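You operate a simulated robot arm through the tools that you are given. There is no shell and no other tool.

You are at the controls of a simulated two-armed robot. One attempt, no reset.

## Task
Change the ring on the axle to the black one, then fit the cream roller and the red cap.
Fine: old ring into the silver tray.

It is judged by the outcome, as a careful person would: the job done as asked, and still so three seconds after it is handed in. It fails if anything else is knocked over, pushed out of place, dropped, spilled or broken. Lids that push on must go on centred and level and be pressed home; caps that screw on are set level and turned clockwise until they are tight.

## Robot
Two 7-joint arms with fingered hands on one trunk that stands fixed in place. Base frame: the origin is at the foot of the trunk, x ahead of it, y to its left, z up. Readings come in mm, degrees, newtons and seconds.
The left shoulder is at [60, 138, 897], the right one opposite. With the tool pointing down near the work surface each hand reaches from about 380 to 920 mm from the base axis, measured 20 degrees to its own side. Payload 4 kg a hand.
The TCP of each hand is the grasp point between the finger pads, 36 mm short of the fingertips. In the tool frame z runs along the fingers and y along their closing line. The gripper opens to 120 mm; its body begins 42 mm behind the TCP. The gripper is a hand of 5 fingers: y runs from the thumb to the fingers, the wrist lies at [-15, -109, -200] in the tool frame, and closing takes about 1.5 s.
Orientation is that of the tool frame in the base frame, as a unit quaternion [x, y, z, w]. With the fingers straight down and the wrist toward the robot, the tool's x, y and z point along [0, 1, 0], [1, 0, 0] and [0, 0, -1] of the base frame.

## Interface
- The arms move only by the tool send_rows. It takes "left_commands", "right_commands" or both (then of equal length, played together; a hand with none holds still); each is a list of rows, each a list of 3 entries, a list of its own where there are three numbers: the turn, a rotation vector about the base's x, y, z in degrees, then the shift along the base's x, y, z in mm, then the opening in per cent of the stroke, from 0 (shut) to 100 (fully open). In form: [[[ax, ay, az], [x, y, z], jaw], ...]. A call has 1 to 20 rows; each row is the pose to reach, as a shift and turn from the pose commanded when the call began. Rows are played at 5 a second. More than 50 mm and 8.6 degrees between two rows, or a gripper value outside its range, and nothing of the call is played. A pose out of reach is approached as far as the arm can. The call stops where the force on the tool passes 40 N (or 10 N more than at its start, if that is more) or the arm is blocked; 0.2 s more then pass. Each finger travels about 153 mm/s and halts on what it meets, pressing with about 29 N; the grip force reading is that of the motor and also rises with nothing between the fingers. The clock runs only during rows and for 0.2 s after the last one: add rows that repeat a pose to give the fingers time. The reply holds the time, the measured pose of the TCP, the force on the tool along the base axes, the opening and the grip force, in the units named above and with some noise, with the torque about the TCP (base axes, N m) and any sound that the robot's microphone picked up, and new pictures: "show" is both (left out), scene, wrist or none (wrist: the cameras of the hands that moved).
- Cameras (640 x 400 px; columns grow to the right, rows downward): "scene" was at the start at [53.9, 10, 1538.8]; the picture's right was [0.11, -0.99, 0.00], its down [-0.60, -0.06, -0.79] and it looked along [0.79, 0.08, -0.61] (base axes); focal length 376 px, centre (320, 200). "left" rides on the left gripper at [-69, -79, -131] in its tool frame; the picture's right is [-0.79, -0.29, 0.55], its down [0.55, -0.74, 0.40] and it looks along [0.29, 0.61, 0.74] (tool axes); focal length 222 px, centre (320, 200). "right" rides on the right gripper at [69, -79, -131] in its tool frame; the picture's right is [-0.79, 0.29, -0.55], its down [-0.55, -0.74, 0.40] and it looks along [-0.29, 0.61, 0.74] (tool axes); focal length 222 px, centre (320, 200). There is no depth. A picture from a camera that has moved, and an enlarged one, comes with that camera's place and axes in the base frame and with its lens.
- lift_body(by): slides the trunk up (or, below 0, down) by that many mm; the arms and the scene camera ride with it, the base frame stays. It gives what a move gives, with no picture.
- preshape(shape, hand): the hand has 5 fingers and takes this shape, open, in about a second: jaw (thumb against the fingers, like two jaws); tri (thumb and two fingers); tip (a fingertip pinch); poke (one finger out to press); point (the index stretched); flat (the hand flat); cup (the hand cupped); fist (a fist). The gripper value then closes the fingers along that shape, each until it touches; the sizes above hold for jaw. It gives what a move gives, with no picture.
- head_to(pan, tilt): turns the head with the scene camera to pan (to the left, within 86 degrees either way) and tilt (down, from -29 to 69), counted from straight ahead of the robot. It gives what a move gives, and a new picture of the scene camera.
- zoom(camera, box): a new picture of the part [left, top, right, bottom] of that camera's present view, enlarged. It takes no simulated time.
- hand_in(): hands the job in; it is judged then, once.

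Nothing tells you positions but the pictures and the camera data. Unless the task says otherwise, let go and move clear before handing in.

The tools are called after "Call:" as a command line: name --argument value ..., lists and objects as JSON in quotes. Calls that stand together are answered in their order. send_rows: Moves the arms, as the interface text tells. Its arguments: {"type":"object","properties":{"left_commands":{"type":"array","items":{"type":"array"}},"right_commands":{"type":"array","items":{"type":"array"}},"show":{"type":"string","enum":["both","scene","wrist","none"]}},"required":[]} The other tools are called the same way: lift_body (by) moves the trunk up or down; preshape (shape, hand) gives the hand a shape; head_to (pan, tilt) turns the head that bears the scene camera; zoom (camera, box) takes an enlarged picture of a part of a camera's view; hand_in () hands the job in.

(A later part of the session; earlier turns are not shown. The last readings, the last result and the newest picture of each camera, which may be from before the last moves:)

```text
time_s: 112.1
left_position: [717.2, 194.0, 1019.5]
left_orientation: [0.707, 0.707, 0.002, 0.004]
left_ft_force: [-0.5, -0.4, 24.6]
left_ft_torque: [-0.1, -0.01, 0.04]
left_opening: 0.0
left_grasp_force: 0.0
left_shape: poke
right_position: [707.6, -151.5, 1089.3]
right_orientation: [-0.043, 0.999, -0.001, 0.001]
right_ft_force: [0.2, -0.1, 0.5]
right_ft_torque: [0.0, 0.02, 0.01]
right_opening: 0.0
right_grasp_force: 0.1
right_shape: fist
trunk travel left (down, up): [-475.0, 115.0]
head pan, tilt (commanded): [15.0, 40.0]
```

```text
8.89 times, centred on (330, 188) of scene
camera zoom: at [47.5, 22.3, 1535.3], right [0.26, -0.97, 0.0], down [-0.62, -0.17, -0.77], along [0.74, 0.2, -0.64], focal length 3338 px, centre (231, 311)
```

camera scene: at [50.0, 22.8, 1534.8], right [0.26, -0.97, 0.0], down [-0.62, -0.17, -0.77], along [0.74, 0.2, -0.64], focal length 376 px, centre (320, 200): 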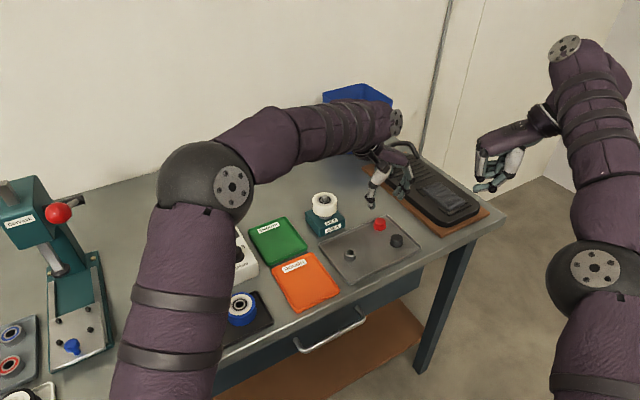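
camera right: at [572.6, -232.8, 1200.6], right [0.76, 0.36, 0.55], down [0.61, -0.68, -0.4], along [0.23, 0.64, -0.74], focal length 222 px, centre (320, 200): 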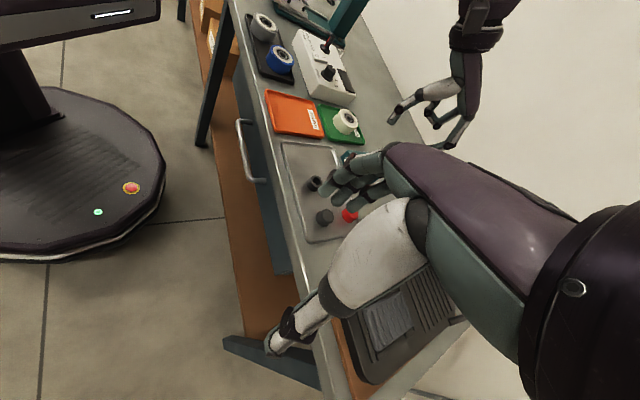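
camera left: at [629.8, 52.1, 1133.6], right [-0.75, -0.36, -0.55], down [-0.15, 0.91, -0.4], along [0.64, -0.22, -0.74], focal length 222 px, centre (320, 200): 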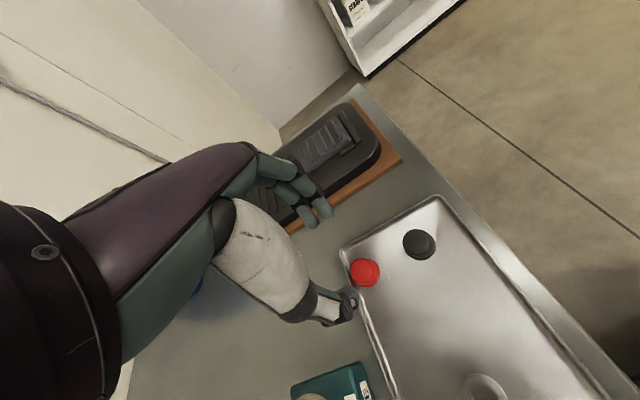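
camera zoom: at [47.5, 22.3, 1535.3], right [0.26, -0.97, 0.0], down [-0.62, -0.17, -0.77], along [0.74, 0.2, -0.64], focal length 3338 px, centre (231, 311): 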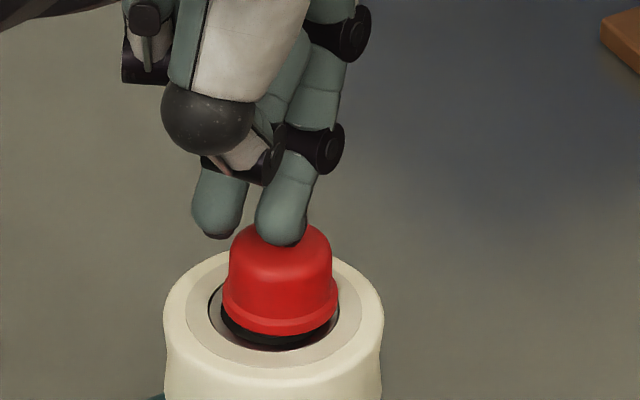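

At 24.6 N the cap hasn't slid yet; there's still a gap. I'll press harder, within the 40 N limit.

Call:
send_rows --left_commands '[[[0, 0, 0], [0, 0, -0.7], 0], [[0, 0, 0], [0, 0, -1.4], 0], [[0, 0, 0], [0, 0, -2], 0], [[0, 0, 0], [0, 0, -2.5], 0]]' --show "none"

Call:
zoom --camera "right" --box '[330, 95, 380, 140]'

Call:
zoom --camera "scene" --box '[310, 165, 350, 210]'

```text
time_s: 113.1
left_position: [718.4, 195.3, 1019.2]
left_orientation: [0.707, 0.707, 0.003, 0.005]
left_ft_force: [7.8, 1.8, 34.7]
left_ft_torque: [-0.07, -0.24, 0.03]
left_opening: 0.0
left_grasp_force: 0.1
left_shape: poke
right_position: [707.8, -150.6, 1088.3]
right_orientation: [-0.044, 0.999, 0.0, 0.001]
right_ft_force: [0.1, 1.1, 0.0]
right_ft_torque: [0.0, 0.01, 0.01]
right_opening: 0.0
right_grasp_force: 0.1
right_shape: fist
trunk travel left (down, up): [-475.0, 115.0]
head pan, tilt (commanded): [15.0, 40.0]
```

```text
8.89 times, centred on (355, 118) of right
camera zoom: at [645.7, -236.3, 1219.0], right [0.76, 0.36, 0.55], down [0.61, -0.68, -0.4], along [0.23, 0.64, -0.74], focal length 1974 px, centre (9, 933)
```

zoom: 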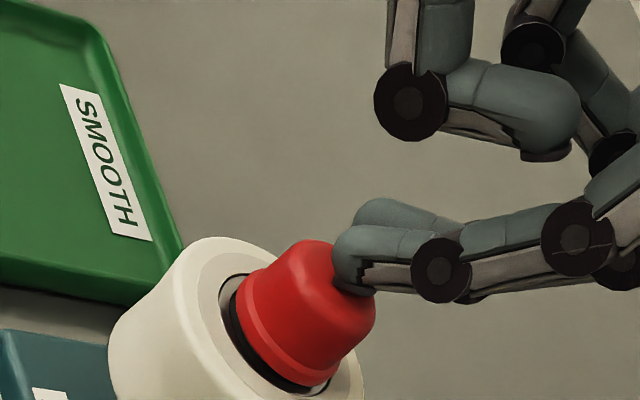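

```text
8.89 times, centred on (330, 188) of scene
camera zoom: at [47.7, 22.1, 1535.1], right [0.26, -0.97, 0.0], down [-0.62, -0.17, -0.77], along [0.74, 0.2, -0.64], focal length 3338 px, centre (231, 311)
```

zoom: 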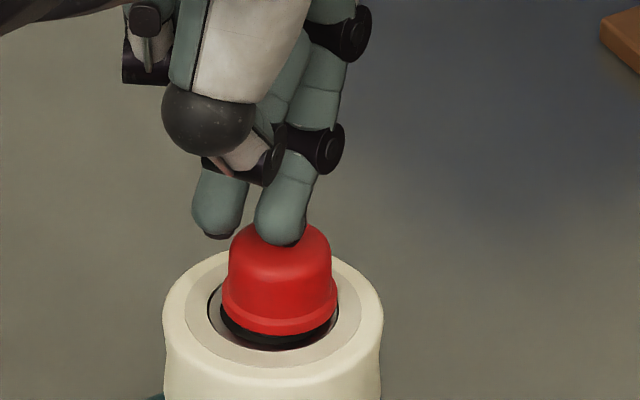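

At 35 N there's no movement. Before pushing harder I'll back off and inspect exactly how the cap sits.

Call:
send_rows --left_commands '[[[0, 0, 0], [0, 0, 4], 0], [[0, 0, 0], [0, 0, 12], 0], [[0, 0, 0], [0, 0, 35], 0], [[0, 0, 0], [0, 0, 60], 0], [[0, 0, 0], [0, 0, 60], 0]]' --show "none"

Call:
zoom --camera "right" --box '[328, 107, 364, 143]'

Call:
zoom --camera "scene" --box '[312, 182, 344, 214]'

Call:
zoom --camera "left" --box '[320, 205, 420, 295]'

```text
time_s: 114.3
left_position: [713.9, 194.4, 1072.6]
left_orientation: [0.707, 0.707, -0.001, -0.001]
left_ft_force: [-0.5, 0.1, 0.6]
left_ft_torque: [-0.03, -0.01, -0.02]
left_opening: 0.0
left_grasp_force: 0.1
left_shape: poke
right_position: [709.2, -151.3, 1086.1]
right_orientation: [-0.043, 0.999, 0.0, 0.0]
right_ft_force: [0.0, 0.0, 0.0]
right_ft_torque: [0.0, -0.04, 0.0]
right_opening: 0.0
right_grasp_force: 0.2
right_shape: fist
trunk travel left (down, up): [-475.0, 115.0]
head pan, tilt (commanded): [15.0, 40.0]
```

```text
11.11 times, centred on (346, 125) of right
camera zoom: at [647.4, -235.8, 1217.9], right [0.76, 0.36, 0.55], down [0.61, -0.68, -0.4], along [0.23, 0.64, -0.74], focal length 2468 px, centre (31, 1033)
```

zoom: 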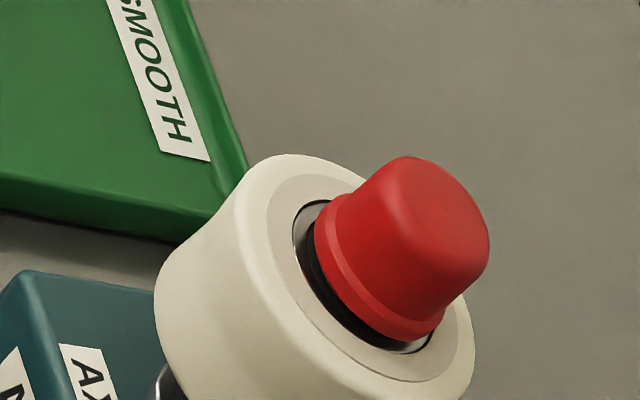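

```text
12.50 times, centred on (328, 198) of scene
camera zoom: at [50.0, 22.8, 1534.8], right [0.26, -0.97, 0.0], down [-0.62, -0.17, -0.77], along [0.74, 0.2, -0.64], focal length 4693 px, centre (220, 225)
```

zoom: 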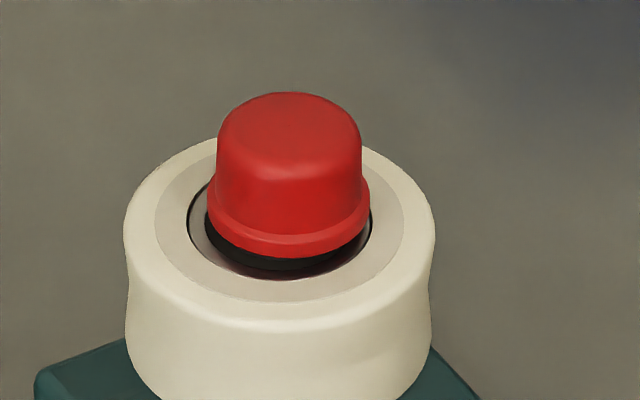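

```text
4.44 times, centred on (370, 250) of left
camera zoom: at [636.3, 125.3, 1203.9], right [-0.29, -0.78, -0.55], down [-0.74, 0.55, -0.4], along [0.61, 0.29, -0.74], focal length 987 px, centre (98, -22)
```

zoom: 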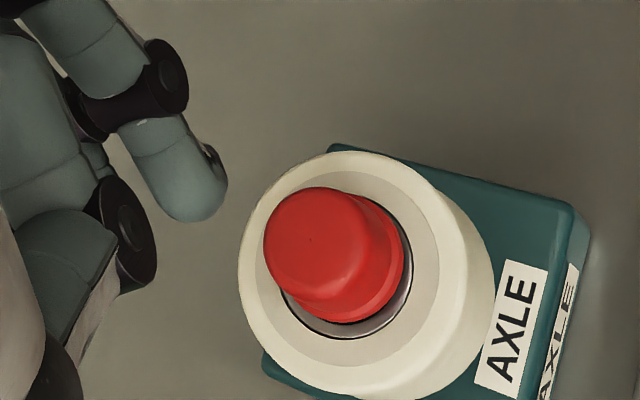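

The cap is level, but about 3.5–4 mm above the bearing face. I'll inspect the whole stack, including whether the roller is fully down on the black ring.

Call:
zoom --camera "scene" --box '[308, 186, 348, 236]'

Call:
zoom --camera "right" --box '[318, 110, 366, 158]'

Call:
zoom --camera "right" --box '[324, 132, 348, 156]'

```text
8.00 times, centred on (328, 211) of scene
camera zoom: at [50.0, 22.8, 1534.8], right [0.26, -0.97, 0.0], down [-0.62, -0.17, -0.77], along [0.74, 0.2, -0.64], focal length 3004 px, centre (256, 112)
```

zoom: 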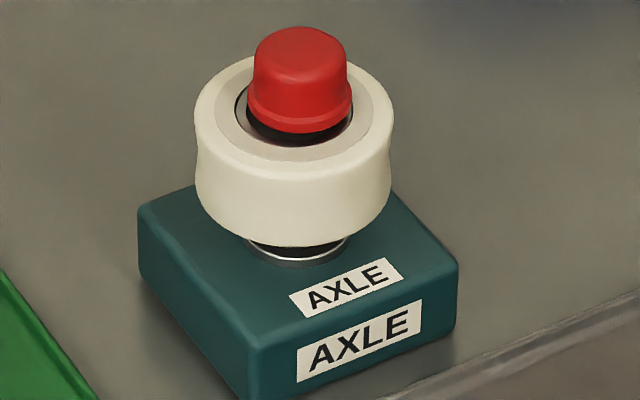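

```text
8.33 times, centred on (342, 134) of right
camera zoom: at [647.4, -235.8, 1217.9], right [0.76, 0.36, 0.55], down [0.61, -0.68, -0.4], along [0.23, 0.64, -0.74], focal length 1851 px, centre (137, 750)
```

zoom: 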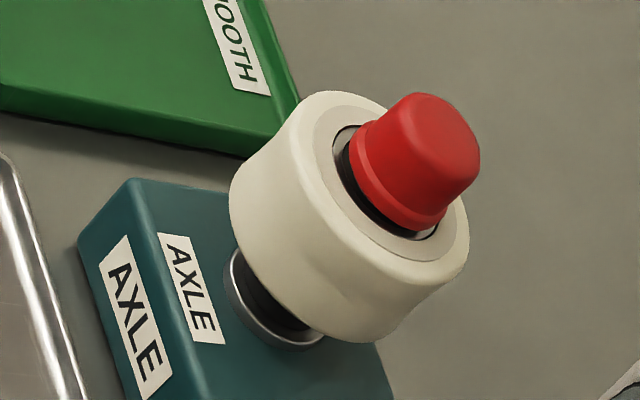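

```text
16.00 times, centred on (336, 144) of right
camera zoom: at [647.4, -235.8, 1217.9], right [0.76, 0.36, 0.55], down [0.61, -0.68, -0.4], along [0.23, 0.64, -0.74], focal length 3554 px, centre (64, 1096)
```

zoom: 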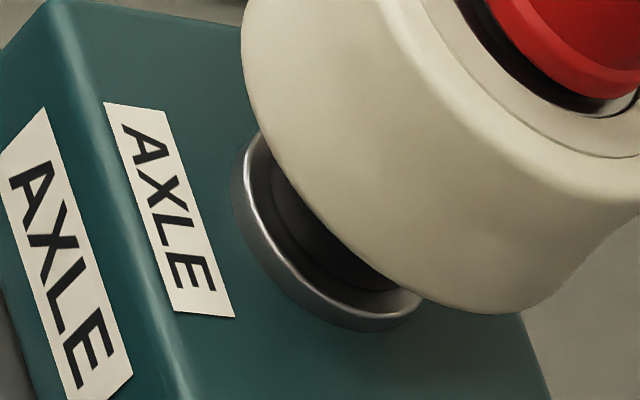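

The stack looks right, with the roller resting on the ring. The poke finger pushed partly sideways (7.8 N lateral), so I want a stiffer, straighter press. I'll look at the fist's geometry on the right hand.

Call:
zoom --camera "scene" --box '[465, 110, 575, 210]'

Call:
zoom --camera "right" --box '[200, 120, 480, 320]'

Call:
preshape --hand "left" --shape "fist"

Call:
zoom --camera "right" --box '[310, 60, 430, 150]'

Call:
zoom --camera "scene" --box '[295, 120, 375, 220]'

Call:
zoom --camera "left" --box '[220, 150, 420, 320]'

```text
4.00 times, centred on (520, 160) of scene
camera zoom: at [50.0, 22.8, 1534.8], right [0.26, -0.97, 0.0], down [-0.62, -0.17, -0.77], along [0.74, 0.2, -0.64], focal length 1502 px, centre (-480, 360)
```

zoom: 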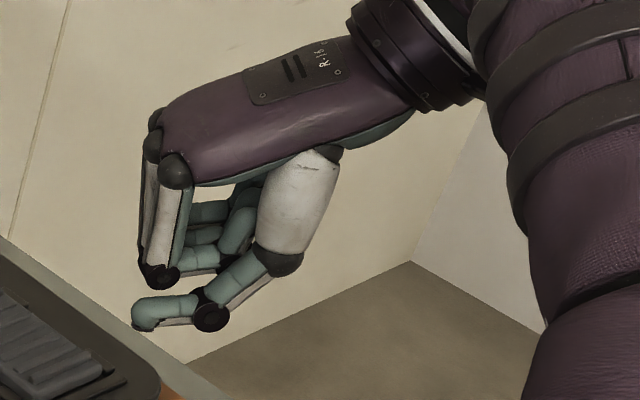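

```text
2.00 times, centred on (340, 220) of right
camera zoom: at [647.4, -235.8, 1217.9], right [0.76, 0.36, 0.55], down [0.61, -0.68, -0.4], along [0.23, 0.64, -0.74], focal length 444 px, centre (280, 160)
```

zoom: 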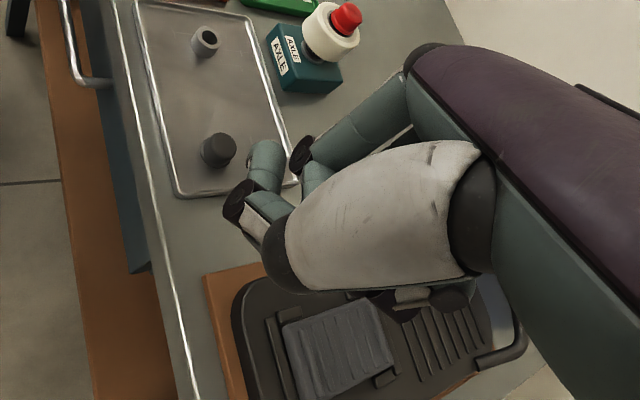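

```text
time_s: 115.2
left_position: [715.2, 197.9, 1074.7]
left_orientation: [0.707, 0.707, 0.0, 0.0]
left_ft_force: [0.0, -0.6, -0.2]
left_ft_torque: [0.03, -0.01, -0.01]
left_opening: 0.0
left_grasp_force: 0.0
left_shape: fist
right_position: [709.1, -150.5, 1087.0]
right_orientation: [-0.044, 0.999, 0.0, 0.0]
right_ft_force: [-0.2, -1.4, 0.4]
right_ft_torque: [0.02, -0.01, -0.03]
right_opening: 0.0
right_grasp_force: 0.0
right_shape: fist
trunk travel left (down, up): [-475.0, 115.0]
head pan, tilt (commanded): [15.0, 40.0]
```

```text
4.44 times, centred on (370, 105) of right
camera zoom: at [647.5, -235.8, 1217.9], right [0.76, 0.36, 0.55], down [0.61, -0.68, -0.4], along [0.23, 0.64, -0.74], focal length 987 px, centre (98, 622)
```

zoom: 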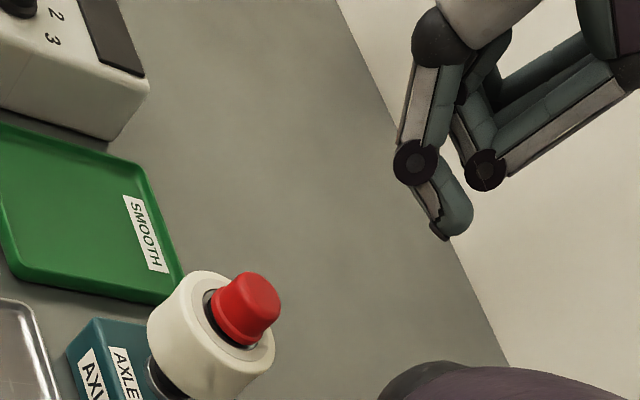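

```text
4.00 times, centred on (335, 170) of scene
camera zoom: at [50.0, 22.8, 1534.8], right [0.26, -0.97, 0.0], down [-0.62, -0.17, -0.77], along [0.74, 0.2, -0.64], focal length 1502 px, centre (260, 320)
```

zoom: 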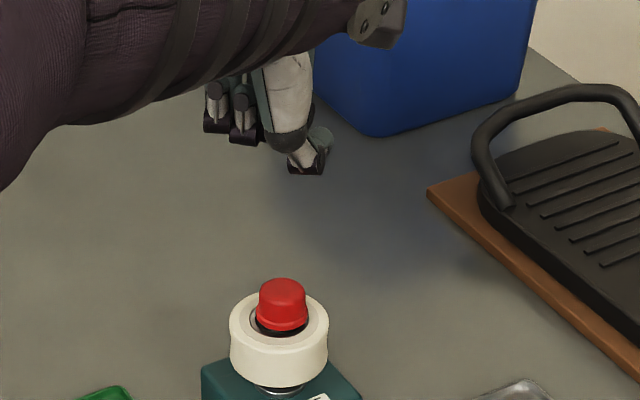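

```text
2.35 times, centred on (320, 235) of left
camera zoom: at [636.5, 125.5, 1204.3], right [-0.29, -0.79, -0.55], down [-0.74, 0.55, -0.4], along [0.61, 0.29, -0.74], focal length 523 px, centre (320, 118)
```

zoom: 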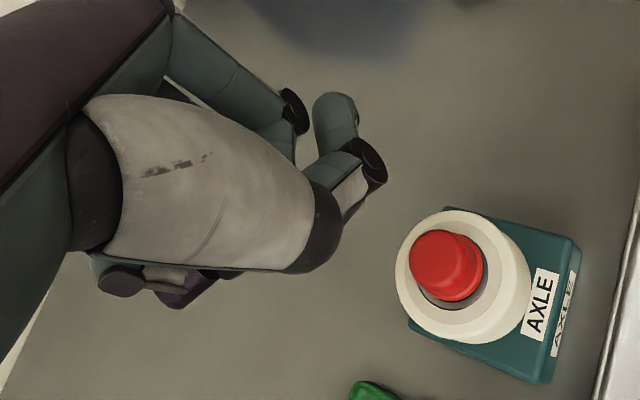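

The fist puts the thumb lowest, so it's no better. I'll go back to "poke", re-centre carefully on the cap, and press progressively up to and past 40 N in stages, watching for the cap to slide home.

Call:
preshape --hand "left" --shape "poke"

Call:
send_rows --left_commands '[[[0, 0, 0], [0, 0, -15], 0], [[0, 0, 0], [0, 0, -30], 0], [[0, 0, 0], [0, 0, -42], 0], [[0, 0, 0], [0, 0, -48], 0], [[0, 0, 0], [0, 0, -50], 0], [[0, 0, 0], [0, 0, -50], 0]]' --show "none"

Call:
zoom --camera "right" --box '[335, 95, 375, 135]'

Call:
zoom --camera "scene" --box '[312, 170, 348, 206]'

Call:
zoom --camera "left" --box '[300, 205, 380, 285]'

```text
time_s: 116.1
left_position: [715.0, 196.0, 1074.2]
left_orientation: [0.707, 0.707, 0.0, -0.001]
left_ft_force: [0.6, 0.2, 0.8]
left_ft_torque: [0.01, 0.0, -0.02]
left_opening: 0.0
left_grasp_force: 0.0
left_shape: poke
right_position: [708.5, -150.3, 1087.3]
right_orientation: [-0.044, 0.999, 0.001, 0.001]
right_ft_force: [0.5, 0.3, -0.5]
right_ft_torque: [0.01, 0.02, -0.02]
right_opening: 0.0
right_grasp_force: 0.1
right_shape: fist
trunk travel left (down, up): [-475.0, 115.0]
head pan, tilt (commanded): [15.0, 40.0]
```

```text
time_s: 117.5
left_position: [715.6, 196.7, 1023.5]
left_orientation: [0.707, 0.707, 0.0, 0.0]
left_ft_force: [0.1, 0.6, 0.2]
left_ft_torque: [-0.01, 0.0, 0.0]
left_opening: 0.0
left_grasp_force: 0.0
left_shape: poke
right_position: [709.4, -151.0, 1086.7]
right_orientation: [-0.044, 0.999, -0.001, 0.0]
right_ft_force: [-0.3, 0.0, -0.6]
right_ft_torque: [0.01, 0.04, 0.01]
right_opening: 0.1
right_grasp_force: 0.1
right_shape: fist
trunk travel left (down, up): [-475.0, 115.0]
head pan, tilt (commanded): [15.0, 40.0]
```

```text
10.00 times, centred on (355, 115) of right
camera zoom: at [647.4, -235.8, 1217.9], right [0.76, 0.36, 0.55], down [0.61, -0.68, -0.4], along [0.23, 0.64, -0.74], focal length 2221 px, centre (-30, 1050)
```

zoom: 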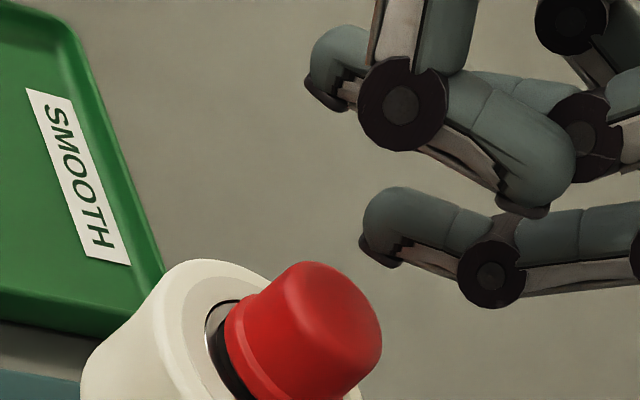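

```text
11.11 times, centred on (330, 188) of scene
camera zoom: at [50.0, 22.8, 1534.8], right [0.26, -0.97, 0.0], down [-0.62, -0.17, -0.77], along [0.74, 0.2, -0.64], focal length 4172 px, centre (209, 333)
```

zoom: 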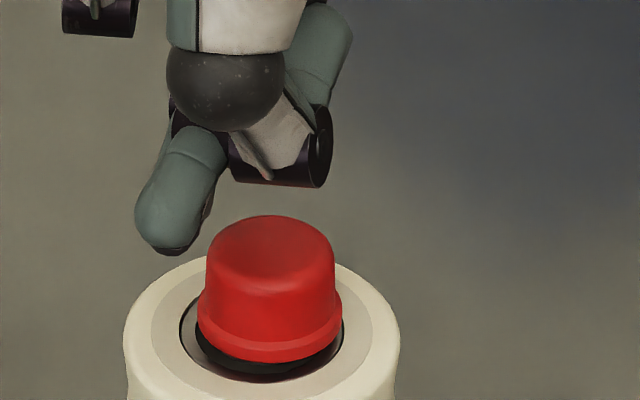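

```text
5.00 times, centred on (340, 245) of left
camera zoom: at [636.8, 126.3, 1154.5], right [-0.29, -0.78, -0.55], down [-0.74, 0.55, -0.4], along [0.61, 0.29, -0.74], focal length 1111 px, centre (220, -25)
```

zoom: 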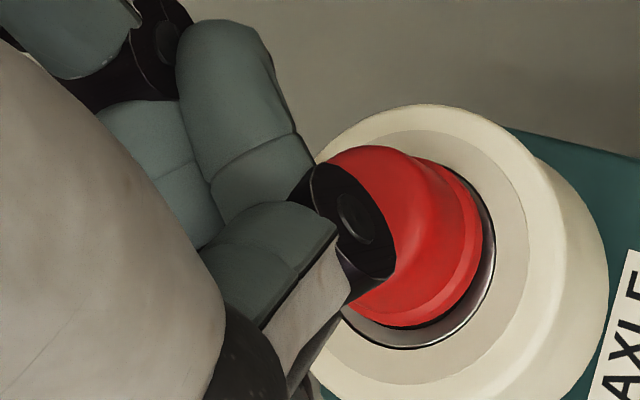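

Going from fist to poke tangled the fingers. I'll raise up, open the hand fully first, and then re-form poke.

Call:
send_rows --left_commands '[[[0, 0, 0], [0, 0, 15], 0], [[0, 0, 0], [0, 0, 40], 0], [[0, 0, 0], [0, 0, 65], 0], [[0, 0, 0], [0, 0, 65], 0]]' --show "none"

Call:
preshape --hand "left" --shape "jaw"

Call:
preshape --hand "left" --shape "poke"

Call:
zoom --camera "right" --box '[310, 60, 430, 150]'

Call:
zoom --camera "scene" --box '[295, 120, 375, 220]'

```text
time_s: 118.5
left_position: [716.0, 198.0, 1090.5]
left_orientation: [0.707, 0.707, -0.001, 0.0]
left_ft_force: [-0.1, 0.1, 0.0]
left_ft_torque: [0.0, 0.03, 0.0]
left_opening: 0.2
left_grasp_force: 0.1
left_shape: poke
right_position: [708.8, -151.1, 1085.9]
right_orientation: [-0.043, 0.999, 0.001, 0.0]
right_ft_force: [0.8, -0.2, -0.1]
right_ft_torque: [-0.01, -0.02, -0.03]
right_opening: 0.0
right_grasp_force: 0.0
right_shape: fist
trunk travel left (down, up): [-475.0, 115.0]
head pan, tilt (commanded): [15.0, 40.0]
```

```text
time_s: 119.4
left_position: [717.6, 197.7, 1090.0]
left_orientation: [0.707, 0.707, 0.0, 0.0]
left_ft_force: [0.5, -0.4, 0.2]
left_ft_torque: [0.02, -0.01, -0.03]
left_opening: 120.0
left_grasp_force: 0.1
left_shape: jaw
right_position: [709.7, -151.1, 1087.6]
right_orientation: [-0.044, 0.999, 0.0, 0.0]
right_ft_force: [0.0, -0.2, 0.0]
right_ft_torque: [0.0, -0.02, 0.03]
right_opening: 0.3
right_grasp_force: 0.0
right_shape: fist
trunk travel left (down, up): [-475.0, 115.0]
head pan, tilt (commanded): [15.0, 40.0]
```

```text
time_s: 120.3
left_position: [717.8, 197.4, 1090.2]
left_orientation: [0.707, 0.707, 0.001, 0.0]
left_ft_force: [-0.1, -0.4, -0.6]
left_ft_torque: [0.0, -0.05, 0.01]
left_opening: 0.4
left_grasp_force: 0.0
left_shape: poke
right_position: [708.6, -150.8, 1087.2]
right_orientation: [-0.044, 0.999, 0.0, 0.0]
right_ft_force: [0.7, -1.2, 0.8]
right_ft_torque: [-0.01, 0.0, -0.03]
right_opening: 0.0
right_grasp_force: 0.0
right_shape: fist
trunk travel left (down, up): [-475.0, 115.0]
head pan, tilt (commanded): [15.0, 40.0]
```

```text
4.44 times, centred on (370, 105) of right
camera zoom: at [647.4, -235.8, 1217.9], right [0.76, 0.36, 0.55], down [0.61, -0.68, -0.4], along [0.23, 0.64, -0.74], focal length 987 px, centre (98, 622)
```

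zoom: 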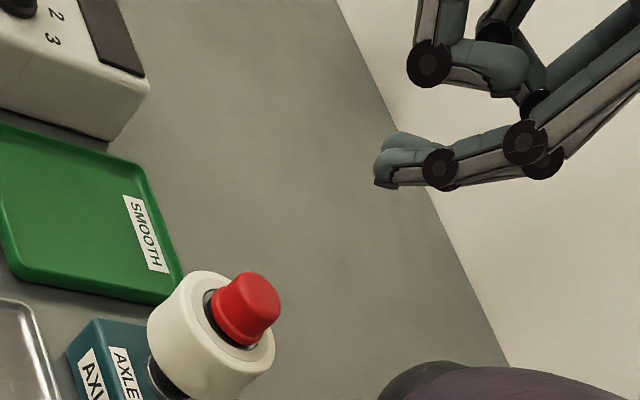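

```text
4.00 times, centred on (335, 170) of scene
camera zoom: at [50.0, 22.8, 1534.8], right [0.26, -0.97, 0.0], down [-0.62, -0.17, -0.77], along [0.74, 0.2, -0.64], focal length 1502 px, centre (260, 320)
```

zoom: 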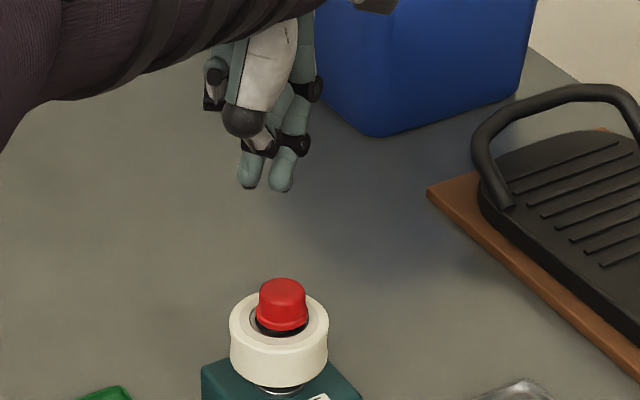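

Poke is properly formed again. I'll descend to just above the cap and check the centring.

Call:
send_rows --left_commands '[[[0, 0, 0], [0, -1, -18], 0], [[0, 0, 0], [0, -1, -36], 0], [[0, 0, 0], [0, -1, -54], 0], [[0, 0, 0], [0, -1, -65], 0], [[0, 0, 0], [0, -1, -65], 0]]' --show "none"

Call:
zoom --camera "right" --box '[335, 95, 375, 135]'

Call:
zoom --camera "scene" --box '[312, 170, 348, 206]'

Call:
zoom --camera "left" --box '[300, 205, 380, 285]'

```text
time_s: 121.5
left_position: [716.6, 194.5, 1024.9]
left_orientation: [0.707, 0.707, 0.001, 0.0]
left_ft_force: [0.5, 0.6, -0.7]
left_ft_torque: [0.0, -0.03, -0.01]
left_opening: 0.1
left_grasp_force: 0.0
left_shape: poke
right_position: [709.6, -151.1, 1087.0]
right_orientation: [-0.044, 0.999, 0.0, 0.0]
right_ft_force: [-0.4, -0.5, 0.8]
right_ft_torque: [0.01, -0.01, 0.0]
right_opening: 0.0
right_grasp_force: 0.1
right_shape: fist
trunk travel left (down, up): [-475.0, 115.0]
head pan, tilt (commanded): [15.0, 40.0]
```

```text
10.00 times, centred on (355, 115) of right
camera zoom: at [647.4, -235.8, 1218.0], right [0.76, 0.36, 0.55], down [0.61, -0.68, -0.4], along [0.23, 0.64, -0.74], focal length 2221 px, centre (-30, 1050)
```

zoom: 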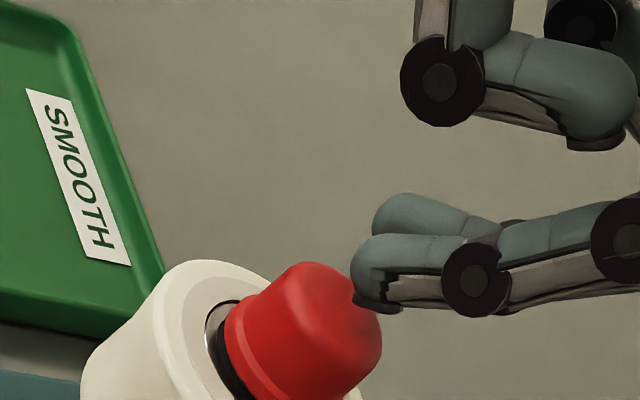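

```text
11.11 times, centred on (330, 188) of scene
camera zoom: at [49.9, 22.8, 1534.8], right [0.26, -0.97, 0.0], down [-0.62, -0.17, -0.77], along [0.74, 0.2, -0.64], focal length 4172 px, centre (209, 333)
```

zoom: 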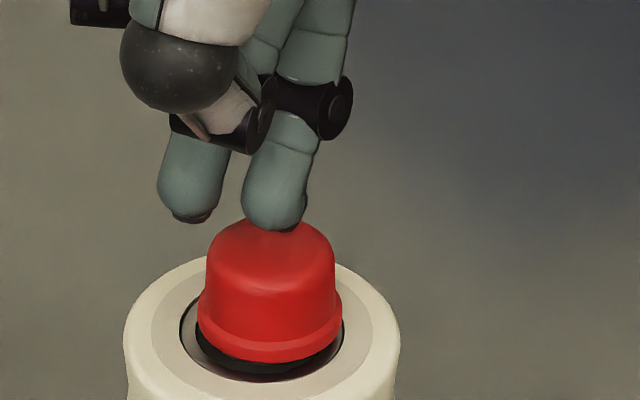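

```text
5.00 times, centred on (340, 245) of left
camera zoom: at [638.5, 125.1, 1155.6], right [-0.29, -0.79, -0.55], down [-0.74, 0.55, -0.4], along [0.61, 0.29, -0.74], focal length 1111 px, centre (220, -25)
```

zoom: 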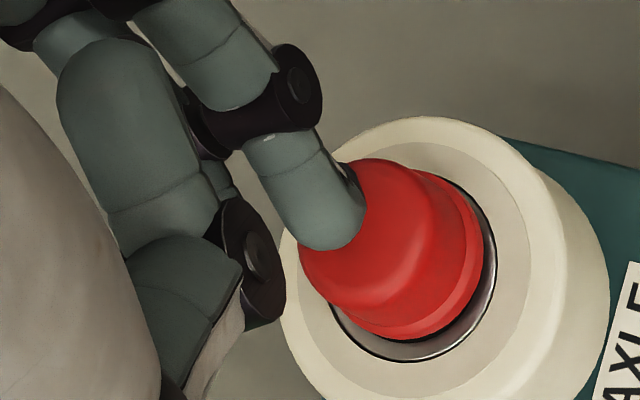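

The contact point would be about 2–3 mm off toward +x, so I'll shift (−2.3, +0.8) and bring the finger down until it touches.

Call:
send_rows --left_commands '[[[0, 0, 0], [-2.3, 0.8, 0], 0], [[0, 0, 0], [-2.3, 0.8, -2], 0], [[0, 0, 0], [-2.3, 0.8, -4], 0], [[0, 0, 0], [-2.3, 0.8, -6], 0], [[0, 0, 0], [-2.3, 0.8, -8], 0]]' --show "none"

Call:
zoom --camera "right" --box '[335, 95, 375, 135]'

Call:
zoom --camera "scene" --box '[312, 170, 348, 206]'

```text
time_s: 122.7
left_position: [716.5, 196.2, 1019.5]
left_orientation: [0.707, 0.707, 0.002, 0.004]
left_ft_force: [3.2, -0.1, 15.4]
left_ft_torque: [-0.12, -0.14, 0.04]
left_opening: 0.0
left_grasp_force: 0.0
left_shape: poke
right_position: [709.0, -151.6, 1087.6]
right_orientation: [-0.044, 0.999, -0.001, 0.0]
right_ft_force: [-0.3, -0.8, -0.1]
right_ft_torque: [0.01, 0.04, -0.01]
right_opening: 0.1
right_grasp_force: 0.0
right_shape: fist
trunk travel left (down, up): [-475.0, 115.0]
head pan, tilt (commanded): [15.0, 40.0]
```

```text
10.00 times, centred on (355, 115) of right
camera zoom: at [646.6, -236.2, 1218.7], right [0.76, 0.36, 0.55], down [0.61, -0.68, -0.4], along [0.23, 0.64, -0.74], focal length 2221 px, centre (-30, 1050)
```

zoom: 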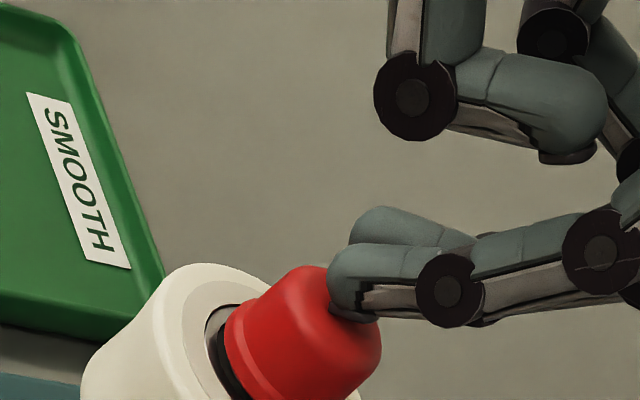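

```text
11.11 times, centred on (330, 188) of scene
camera zoom: at [48.9, 22.4, 1535.2], right [0.26, -0.97, 0.0], down [-0.62, -0.17, -0.77], along [0.74, 0.2, -0.64], focal length 4172 px, centre (209, 333)
```

zoom: 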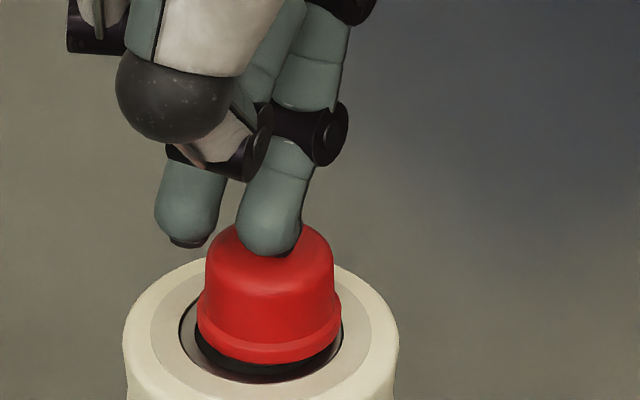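

The finger is now centred on the cap top with 15 N. I'll press on toward 40 N.

Call:
send_rows --left_commands '[[[0, 0, 0], [0, 0, -1.2], 0], [[0, 0, 0], [0, 0, -2.4], 0], [[0, 0, 0], [0, 0, -3.6], 0], [[0, 0, 0], [0, 0, -4.8], 0], [[0, 0, 0], [0, 0, -6], 0], [[0, 0, 0], [0, 0, -7], 0]]' --show "none"

Call:
zoom --camera "right" --box '[335, 95, 375, 135]'

Call:
zoom --camera "scene" --box '[312, 170, 348, 206]'

```text
time_s: 123.7
left_position: [718.2, 194.8, 1019.6]
left_orientation: [0.707, 0.707, 0.006, 0.008]
left_ft_force: [-2.0, -0.7, 11.8]
left_ft_torque: [-0.05, 0.11, 0.01]
left_opening: 0.2
left_grasp_force: 0.0
left_shape: poke
right_position: [708.6, -151.9, 1087.3]
right_orientation: [-0.045, 0.999, 0.001, 0.0]
right_ft_force: [-0.1, 0.0, -0.6]
right_ft_torque: [0.0, 0.0, 0.0]
right_opening: 0.0
right_grasp_force: 0.0
right_shape: fist
trunk travel left (down, up): [-475.0, 115.0]
head pan, tilt (commanded): [15.0, 40.0]
stopped in row 5 (left hand): the force on the tool passed its limit at 41 N (the readings are from after the stop); the commanded pose is now the measured one
```

```text
10.00 times, centred on (355, 115) of right
camera zoom: at [646.8, -235.9, 1217.4], right [0.76, 0.36, 0.55], down [0.61, -0.68, -0.4], along [0.23, 0.64, -0.74], focal length 2221 px, centre (-30, 1050)
```

zoom: 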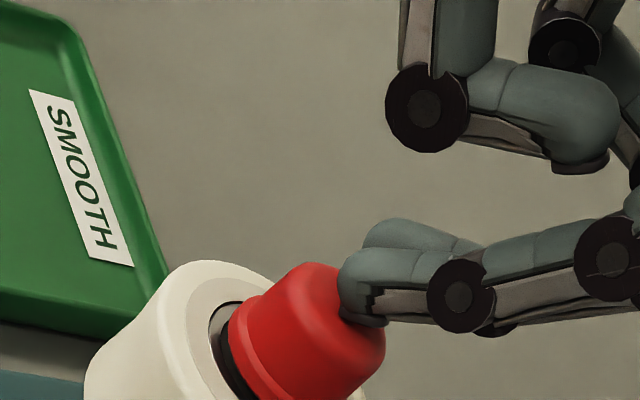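

```text
11.11 times, centred on (330, 188) of scene
camera zoom: at [49.0, 22.6, 1534.3], right [0.26, -0.97, 0.0], down [-0.62, -0.17, -0.77], along [0.74, 0.2, -0.64], focal length 4172 px, centre (209, 333)
```

zoom: 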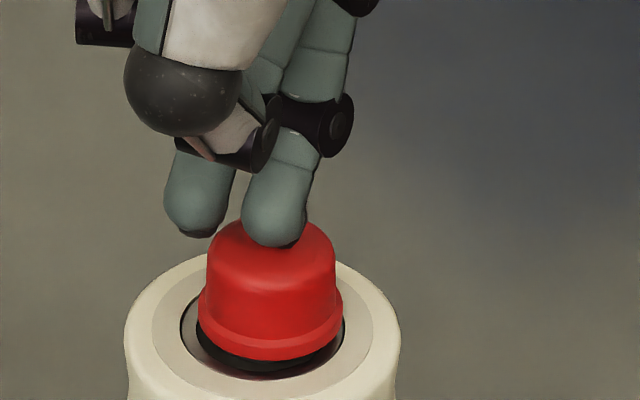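

Even at 41 N, pressed on centre, the cap didn't move. My measurements suggest it's about 1 mm off the shaft axis, so its bore edge may be catching on the tip. I'll re-grip it, centre it precisely, and work it on.

Call:
send_rows --left_commands '[[[0, 0, 0], [0, 0, 10], 0], [[0, 0, 0], [0, 0, 35], 0], [[0, 0, 0], [0, -5, 65], 0], [[0, 0, 0], [0, -9, 75], 0], [[0, 0, 0], [0, -9, 75], 0]]' --show "none"

Call:
preshape --hand "left" --shape "tri"

Call:
send_rows --left_commands '[[[0, 0, 0], [0, 0, 0], 55], [[0, 0, 0], [0, 0, 0], 55], [[0, 0, 0], [0, 0, 0], 55], [[0, 0, 0], [0, 0, -15], 55], [[0, 0, 0], [0, 0, -35], 55], [[0, 0, 0], [0, 0, -55], 52], [[0, 0, 0], [0, 0, -70], 50], [[0, 0, 0], [0, 0, -80], 50], [[0, 0, 0], [0, 0, -80], 50]]' --show "none"

Call:
zoom --camera "right" --box '[325, 95, 385, 145]'

Call:
zoom --camera "scene" --box '[305, 165, 353, 213]'

Call:
zoom --camera "left" --box '[280, 190, 400, 300]'

```text
time_s: 124.9
left_position: [718.0, 184.6, 1093.1]
left_orientation: [0.708, 0.707, 0.004, 0.005]
left_ft_force: [0.8, 0.2, 0.5]
left_ft_torque: [0.01, -0.01, 0.0]
left_opening: 0.0
left_grasp_force: 0.0
left_shape: poke
right_position: [709.1, -150.1, 1087.0]
right_orientation: [-0.044, 0.999, -0.001, 0.0]
right_ft_force: [-0.2, -0.5, -0.1]
right_ft_torque: [0.03, -0.02, 0.01]
right_opening: 0.1
right_grasp_force: 0.0
right_shape: fist
trunk travel left (down, up): [-475.0, 115.0]
head pan, tilt (commanded): [15.0, 40.0]
```

```text
time_s: 125.8
left_position: [717.7, 185.1, 1094.2]
left_orientation: [0.707, 0.707, 0.004, 0.006]
left_ft_force: [-0.1, 0.0, -0.1]
left_ft_torque: [-0.01, 0.04, 0.02]
left_opening: 119.9
left_grasp_force: 0.0
left_shape: tri
right_position: [709.1, -152.1, 1087.2]
right_orientation: [-0.044, 0.999, 0.0, 0.0]
right_ft_force: [0.7, -0.1, -0.5]
right_ft_torque: [0.0, 0.03, 0.0]
right_opening: 0.0
right_grasp_force: 0.0
right_shape: fist
trunk travel left (down, up): [-475.0, 115.0]
head pan, tilt (commanded): [15.0, 40.0]
```

```text
time_s: 127.8
left_position: [718.2, 184.6, 1012.9]
left_orientation: [0.707, 0.707, 0.005, 0.006]
left_ft_force: [-0.5, -0.2, -0.7]
left_ft_torque: [-0.01, 0.0, 0.01]
left_opening: 60.3
left_grasp_force: 0.0
left_shape: tri
right_position: [709.4, -151.4, 1088.0]
right_orientation: [-0.045, 0.999, 0.0, 0.001]
right_ft_force: [0.3, -0.5, 0.5]
right_ft_torque: [0.02, -0.04, -0.02]
right_opening: 0.1
right_grasp_force: 0.2
right_shape: fist
trunk travel left (down, up): [-475.0, 115.0]
head pan, tilt (commanded): [15.0, 40.0]
```

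```text
8.00 times, centred on (355, 120) of right
camera zoom: at [647.4, -235.8, 1217.9], right [0.76, 0.36, 0.55], down [0.61, -0.68, -0.4], along [0.23, 0.64, -0.74], focal length 1777 px, centre (40, 840)
```

zoom: 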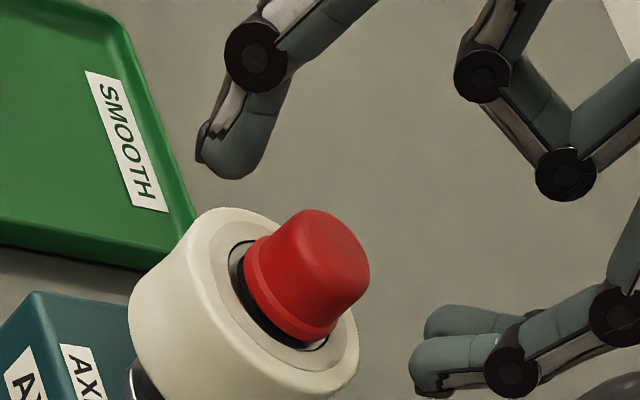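

```text
8.33 times, centred on (329, 189) of scene
camera zoom: at [50.0, 22.8, 1534.8], right [0.26, -0.97, 0.0], down [-0.62, -0.17, -0.77], along [0.74, 0.2, -0.64], focal length 3129 px, centre (245, 292)
```

zoom: 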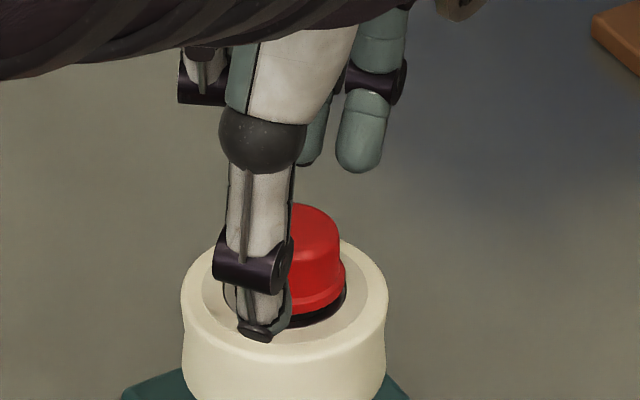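

```text
3.64 times, centred on (340, 245) of left
camera zoom: at [637.2, 115.4, 1142.1], right [-0.28, -0.79, -0.55], down [-0.73, 0.55, -0.41], along [0.62, 0.28, -0.73], focal length 808 px, centre (247, 36)
```

zoom: 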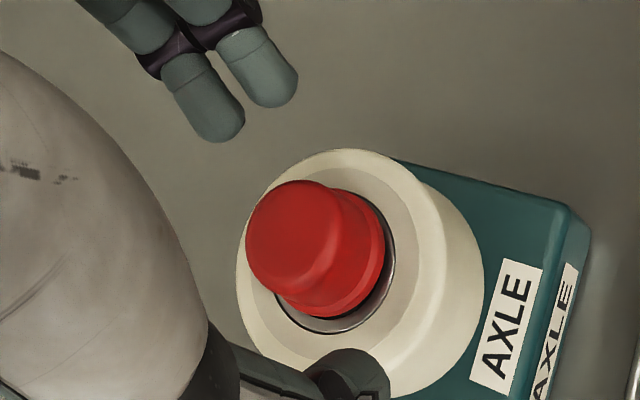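

The hand is back over the cap. I'll correct the small tilt left from the force stop (0.9°), lower to the earlier grip height, and close.

Call:
send_rows --left_commands '[[[0.1, 0.9, 0], [-1, 1, -3], 50], [[0.1, 0.9, 0], [-1, 1, -6], 46], [[0.1, 0.9, 0], [-1, 1, -7], 40], [[0.1, 0.9, 0], [-1, 1, -7], 34], [[0.1, 0.9, 0], [-1, 1, -7], 28], [[0.1, 0.9, 0], [-1, 1, -7], 22], [[0.1, 0.9, 0], [-1, 1, -7], 16], [[0.1, 0.9, 0], [-1, 1, -7], 10], [[0.1, 0.9, 0], [-1, 1, -7], 10], [[0.1, 0.9, 0], [-1, 1, -7], 10]]' --show "none"

Call:
zoom --camera "right" --box '[330, 100, 370, 140]'

Call:
zoom --camera "scene" --box '[312, 178, 348, 214]'

Call:
zoom --camera "left" --box '[280, 190, 400, 300]'

```text
time_s: 130.0
left_position: [716.6, 186.8, 1003.8]
left_orientation: [0.707, 0.707, 0.0, -0.001]
left_ft_force: [-1.7, -1.2, 0.0]
left_ft_torque: [-0.08, 0.04, 0.05]
left_opening: 19.7
left_grasp_force: 28.7
left_shape: tri
right_position: [708.7, -151.1, 1086.4]
right_orientation: [-0.043, 0.999, 0.0, 0.0]
right_ft_force: [0.2, 0.6, -0.6]
right_ft_torque: [0.0, 0.0, -0.01]
right_opening: 0.0
right_grasp_force: 0.0
right_shape: fist
trunk travel left (down, up): [-475.0, 115.0]
head pan, tilt (commanded): [15.0, 40.0]
```

```text
10.00 times, centred on (350, 120) of right
camera zoom: at [647.3, -235.9, 1218.0], right [0.76, 0.36, 0.55], down [0.61, -0.68, -0.4], along [0.23, 0.64, -0.74], focal length 2221 px, centre (20, 1000)
```

zoom: 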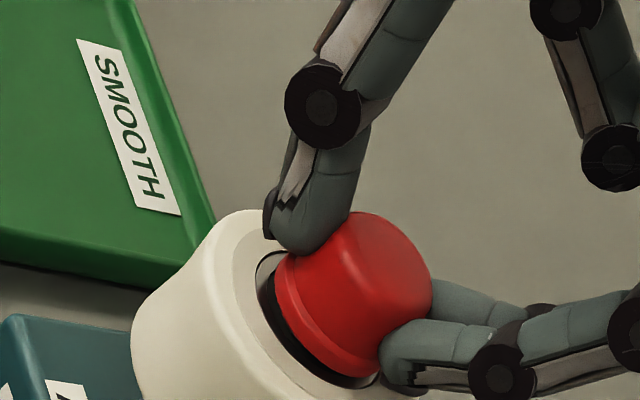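

```text
11.11 times, centred on (330, 196) of scene
camera zoom: at [49.8, 22.7, 1534.8], right [0.26, -0.97, 0.0], down [-0.62, -0.17, -0.77], along [0.74, 0.2, -0.64], focal length 4172 px, centre (209, 244)
```

zoom: 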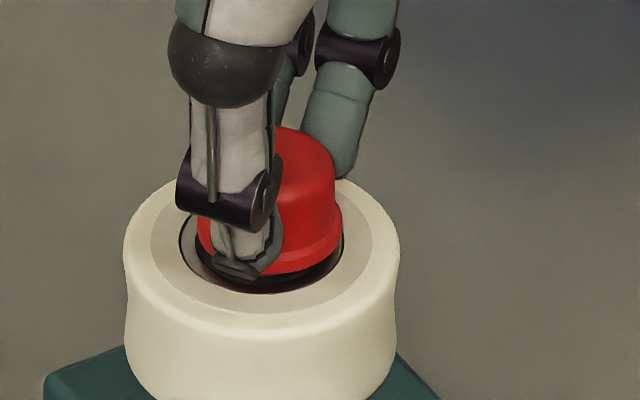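

```text
3.64 times, centred on (340, 245) of left
camera zoom: at [638.2, 116.9, 1135.3], right [-0.29, -0.79, -0.55], down [-0.74, 0.55, -0.4], along [0.61, 0.29, -0.74], focal length 808 px, centre (247, 36)
```

zoom: 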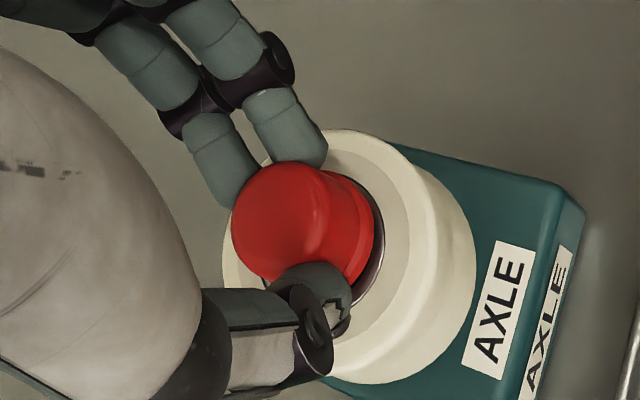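

Gripped again. I'll lift about 2 mm to unload it, shift +0.5 in y to centre on the shaft, and then press down watching for movement.

Call:
send_rows --left_commands '[[[0, 0, 0], [0, 0, 2], 10], [[0, 0, 0], [0, 0.5, 3], 10], [[0, 0, 0], [0, 0.5, 3], 10]]' --show "none"

Call:
zoom --camera "right" --box '[335, 105, 365, 135]'

Call:
zoom --camera "scene" --box '[315, 180, 345, 210]'

```text
time_s: 130.8
left_position: [717.7, 189.4, 1007.6]
left_orientation: [0.707, 0.707, 0.0, 0.0]
left_ft_force: [0.0, -0.8, -0.2]
left_ft_torque: [0.04, 0.01, 0.03]
left_opening: 19.3
left_grasp_force: 28.8
left_shape: tri
right_position: [709.8, -151.2, 1087.1]
right_orientation: [-0.044, 0.999, 0.0, 0.0]
right_ft_force: [-0.8, -0.2, -0.8]
right_ft_torque: [0.01, 0.05, 0.01]
right_opening: 0.0
right_grasp_force: 0.1
right_shape: fist
trunk travel left (down, up): [-475.0, 115.0]
head pan, tilt (commanded): [15.0, 40.0]
```

```text
13.33 times, centred on (350, 120) of right
camera zoom: at [647.7, -235.7, 1217.9], right [0.76, 0.36, 0.55], down [0.61, -0.68, -0.4], along [0.23, 0.64, -0.74], focal length 2962 px, centre (-80, 1267)
```

zoom: 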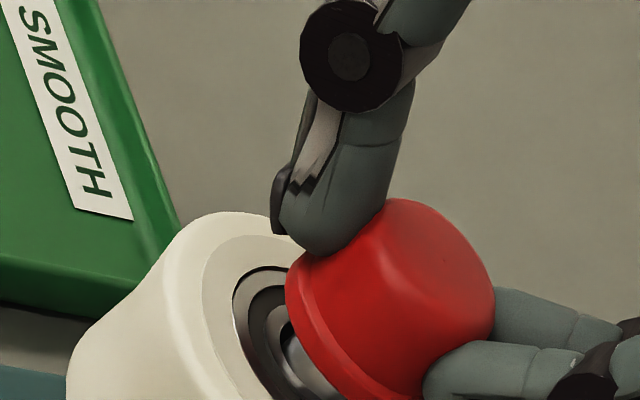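

```text
13.33 times, centred on (330, 195) of scene
camera zoom: at [50.3, 22.8, 1534.9], right [0.26, -0.97, 0.0], down [-0.62, -0.17, -0.77], along [0.74, 0.2, -0.64], focal length 5006 px, centre (187, 267)
```

zoom: 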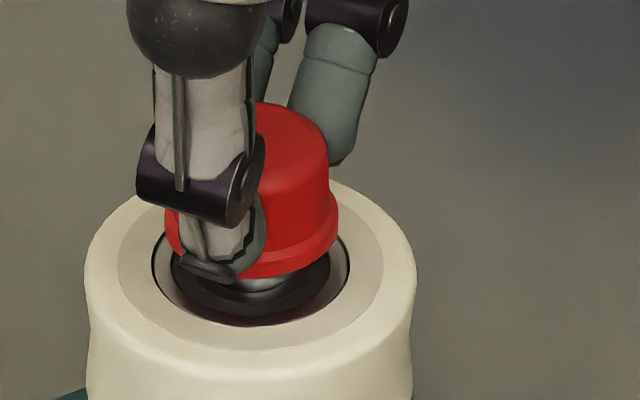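

Call:
send_rows --left_commands '[[[0, 0, 0], [0, -0.6, 0], 10], [[0, 0, 0], [0, -1.2, 0], 10], [[0, 0, 0], [0, -1.2, 0], 10], [[0, 0, 0], [0, -1.2, 0], 10]]' --show "none"

Call:
zoom --camera "right" --box '[335, 105, 365, 135]'

Call:
zoom --camera "scene" --box '[315, 180, 345, 210]'

```text
time_s: 131.8
left_position: [717.1, 186.4, 1008.6]
left_orientation: [0.707, 0.707, 0.0, -0.001]
left_ft_force: [-0.6, -0.3, 0.8]
left_ft_torque: [-0.02, -0.02, 0.01]
left_opening: 19.1
left_grasp_force: 29.0
left_shape: tri
right_position: [708.2, -150.9, 1086.6]
right_orientation: [-0.044, 0.999, 0.0, 0.001]
right_ft_force: [-0.8, 0.5, 0.1]
right_ft_torque: [0.02, -0.03, 0.01]
right_opening: 0.0
right_grasp_force: 0.0
right_shape: fist
trunk travel left (down, up): [-475.0, 115.0]
head pan, tilt (commanded): [15.0, 40.0]
```

```text
13.33 times, centred on (350, 120) of right
camera zoom: at [647.4, -235.8, 1217.9], right [0.76, 0.36, 0.55], down [0.61, -0.68, -0.4], along [0.23, 0.64, -0.74], focal length 2962 px, centre (-80, 1267)
```

zoom: 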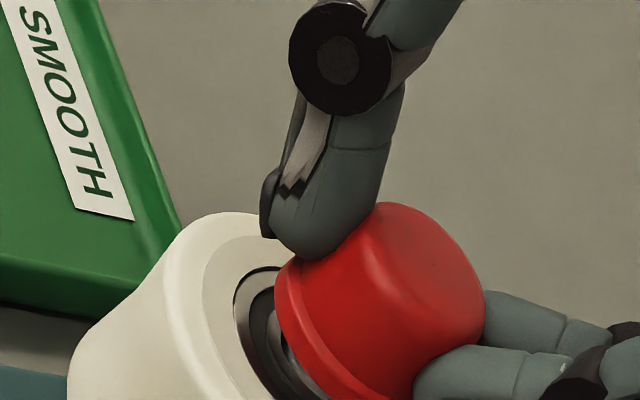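

```text
13.33 times, centred on (330, 195) of scene
camera zoom: at [50.0, 22.8, 1534.8], right [0.26, -0.97, 0.0], down [-0.62, -0.17, -0.77], along [0.74, 0.2, -0.64], focal length 5006 px, centre (187, 267)
```

zoom: 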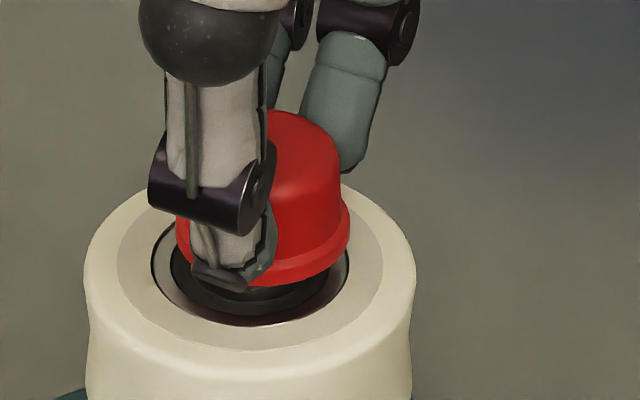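

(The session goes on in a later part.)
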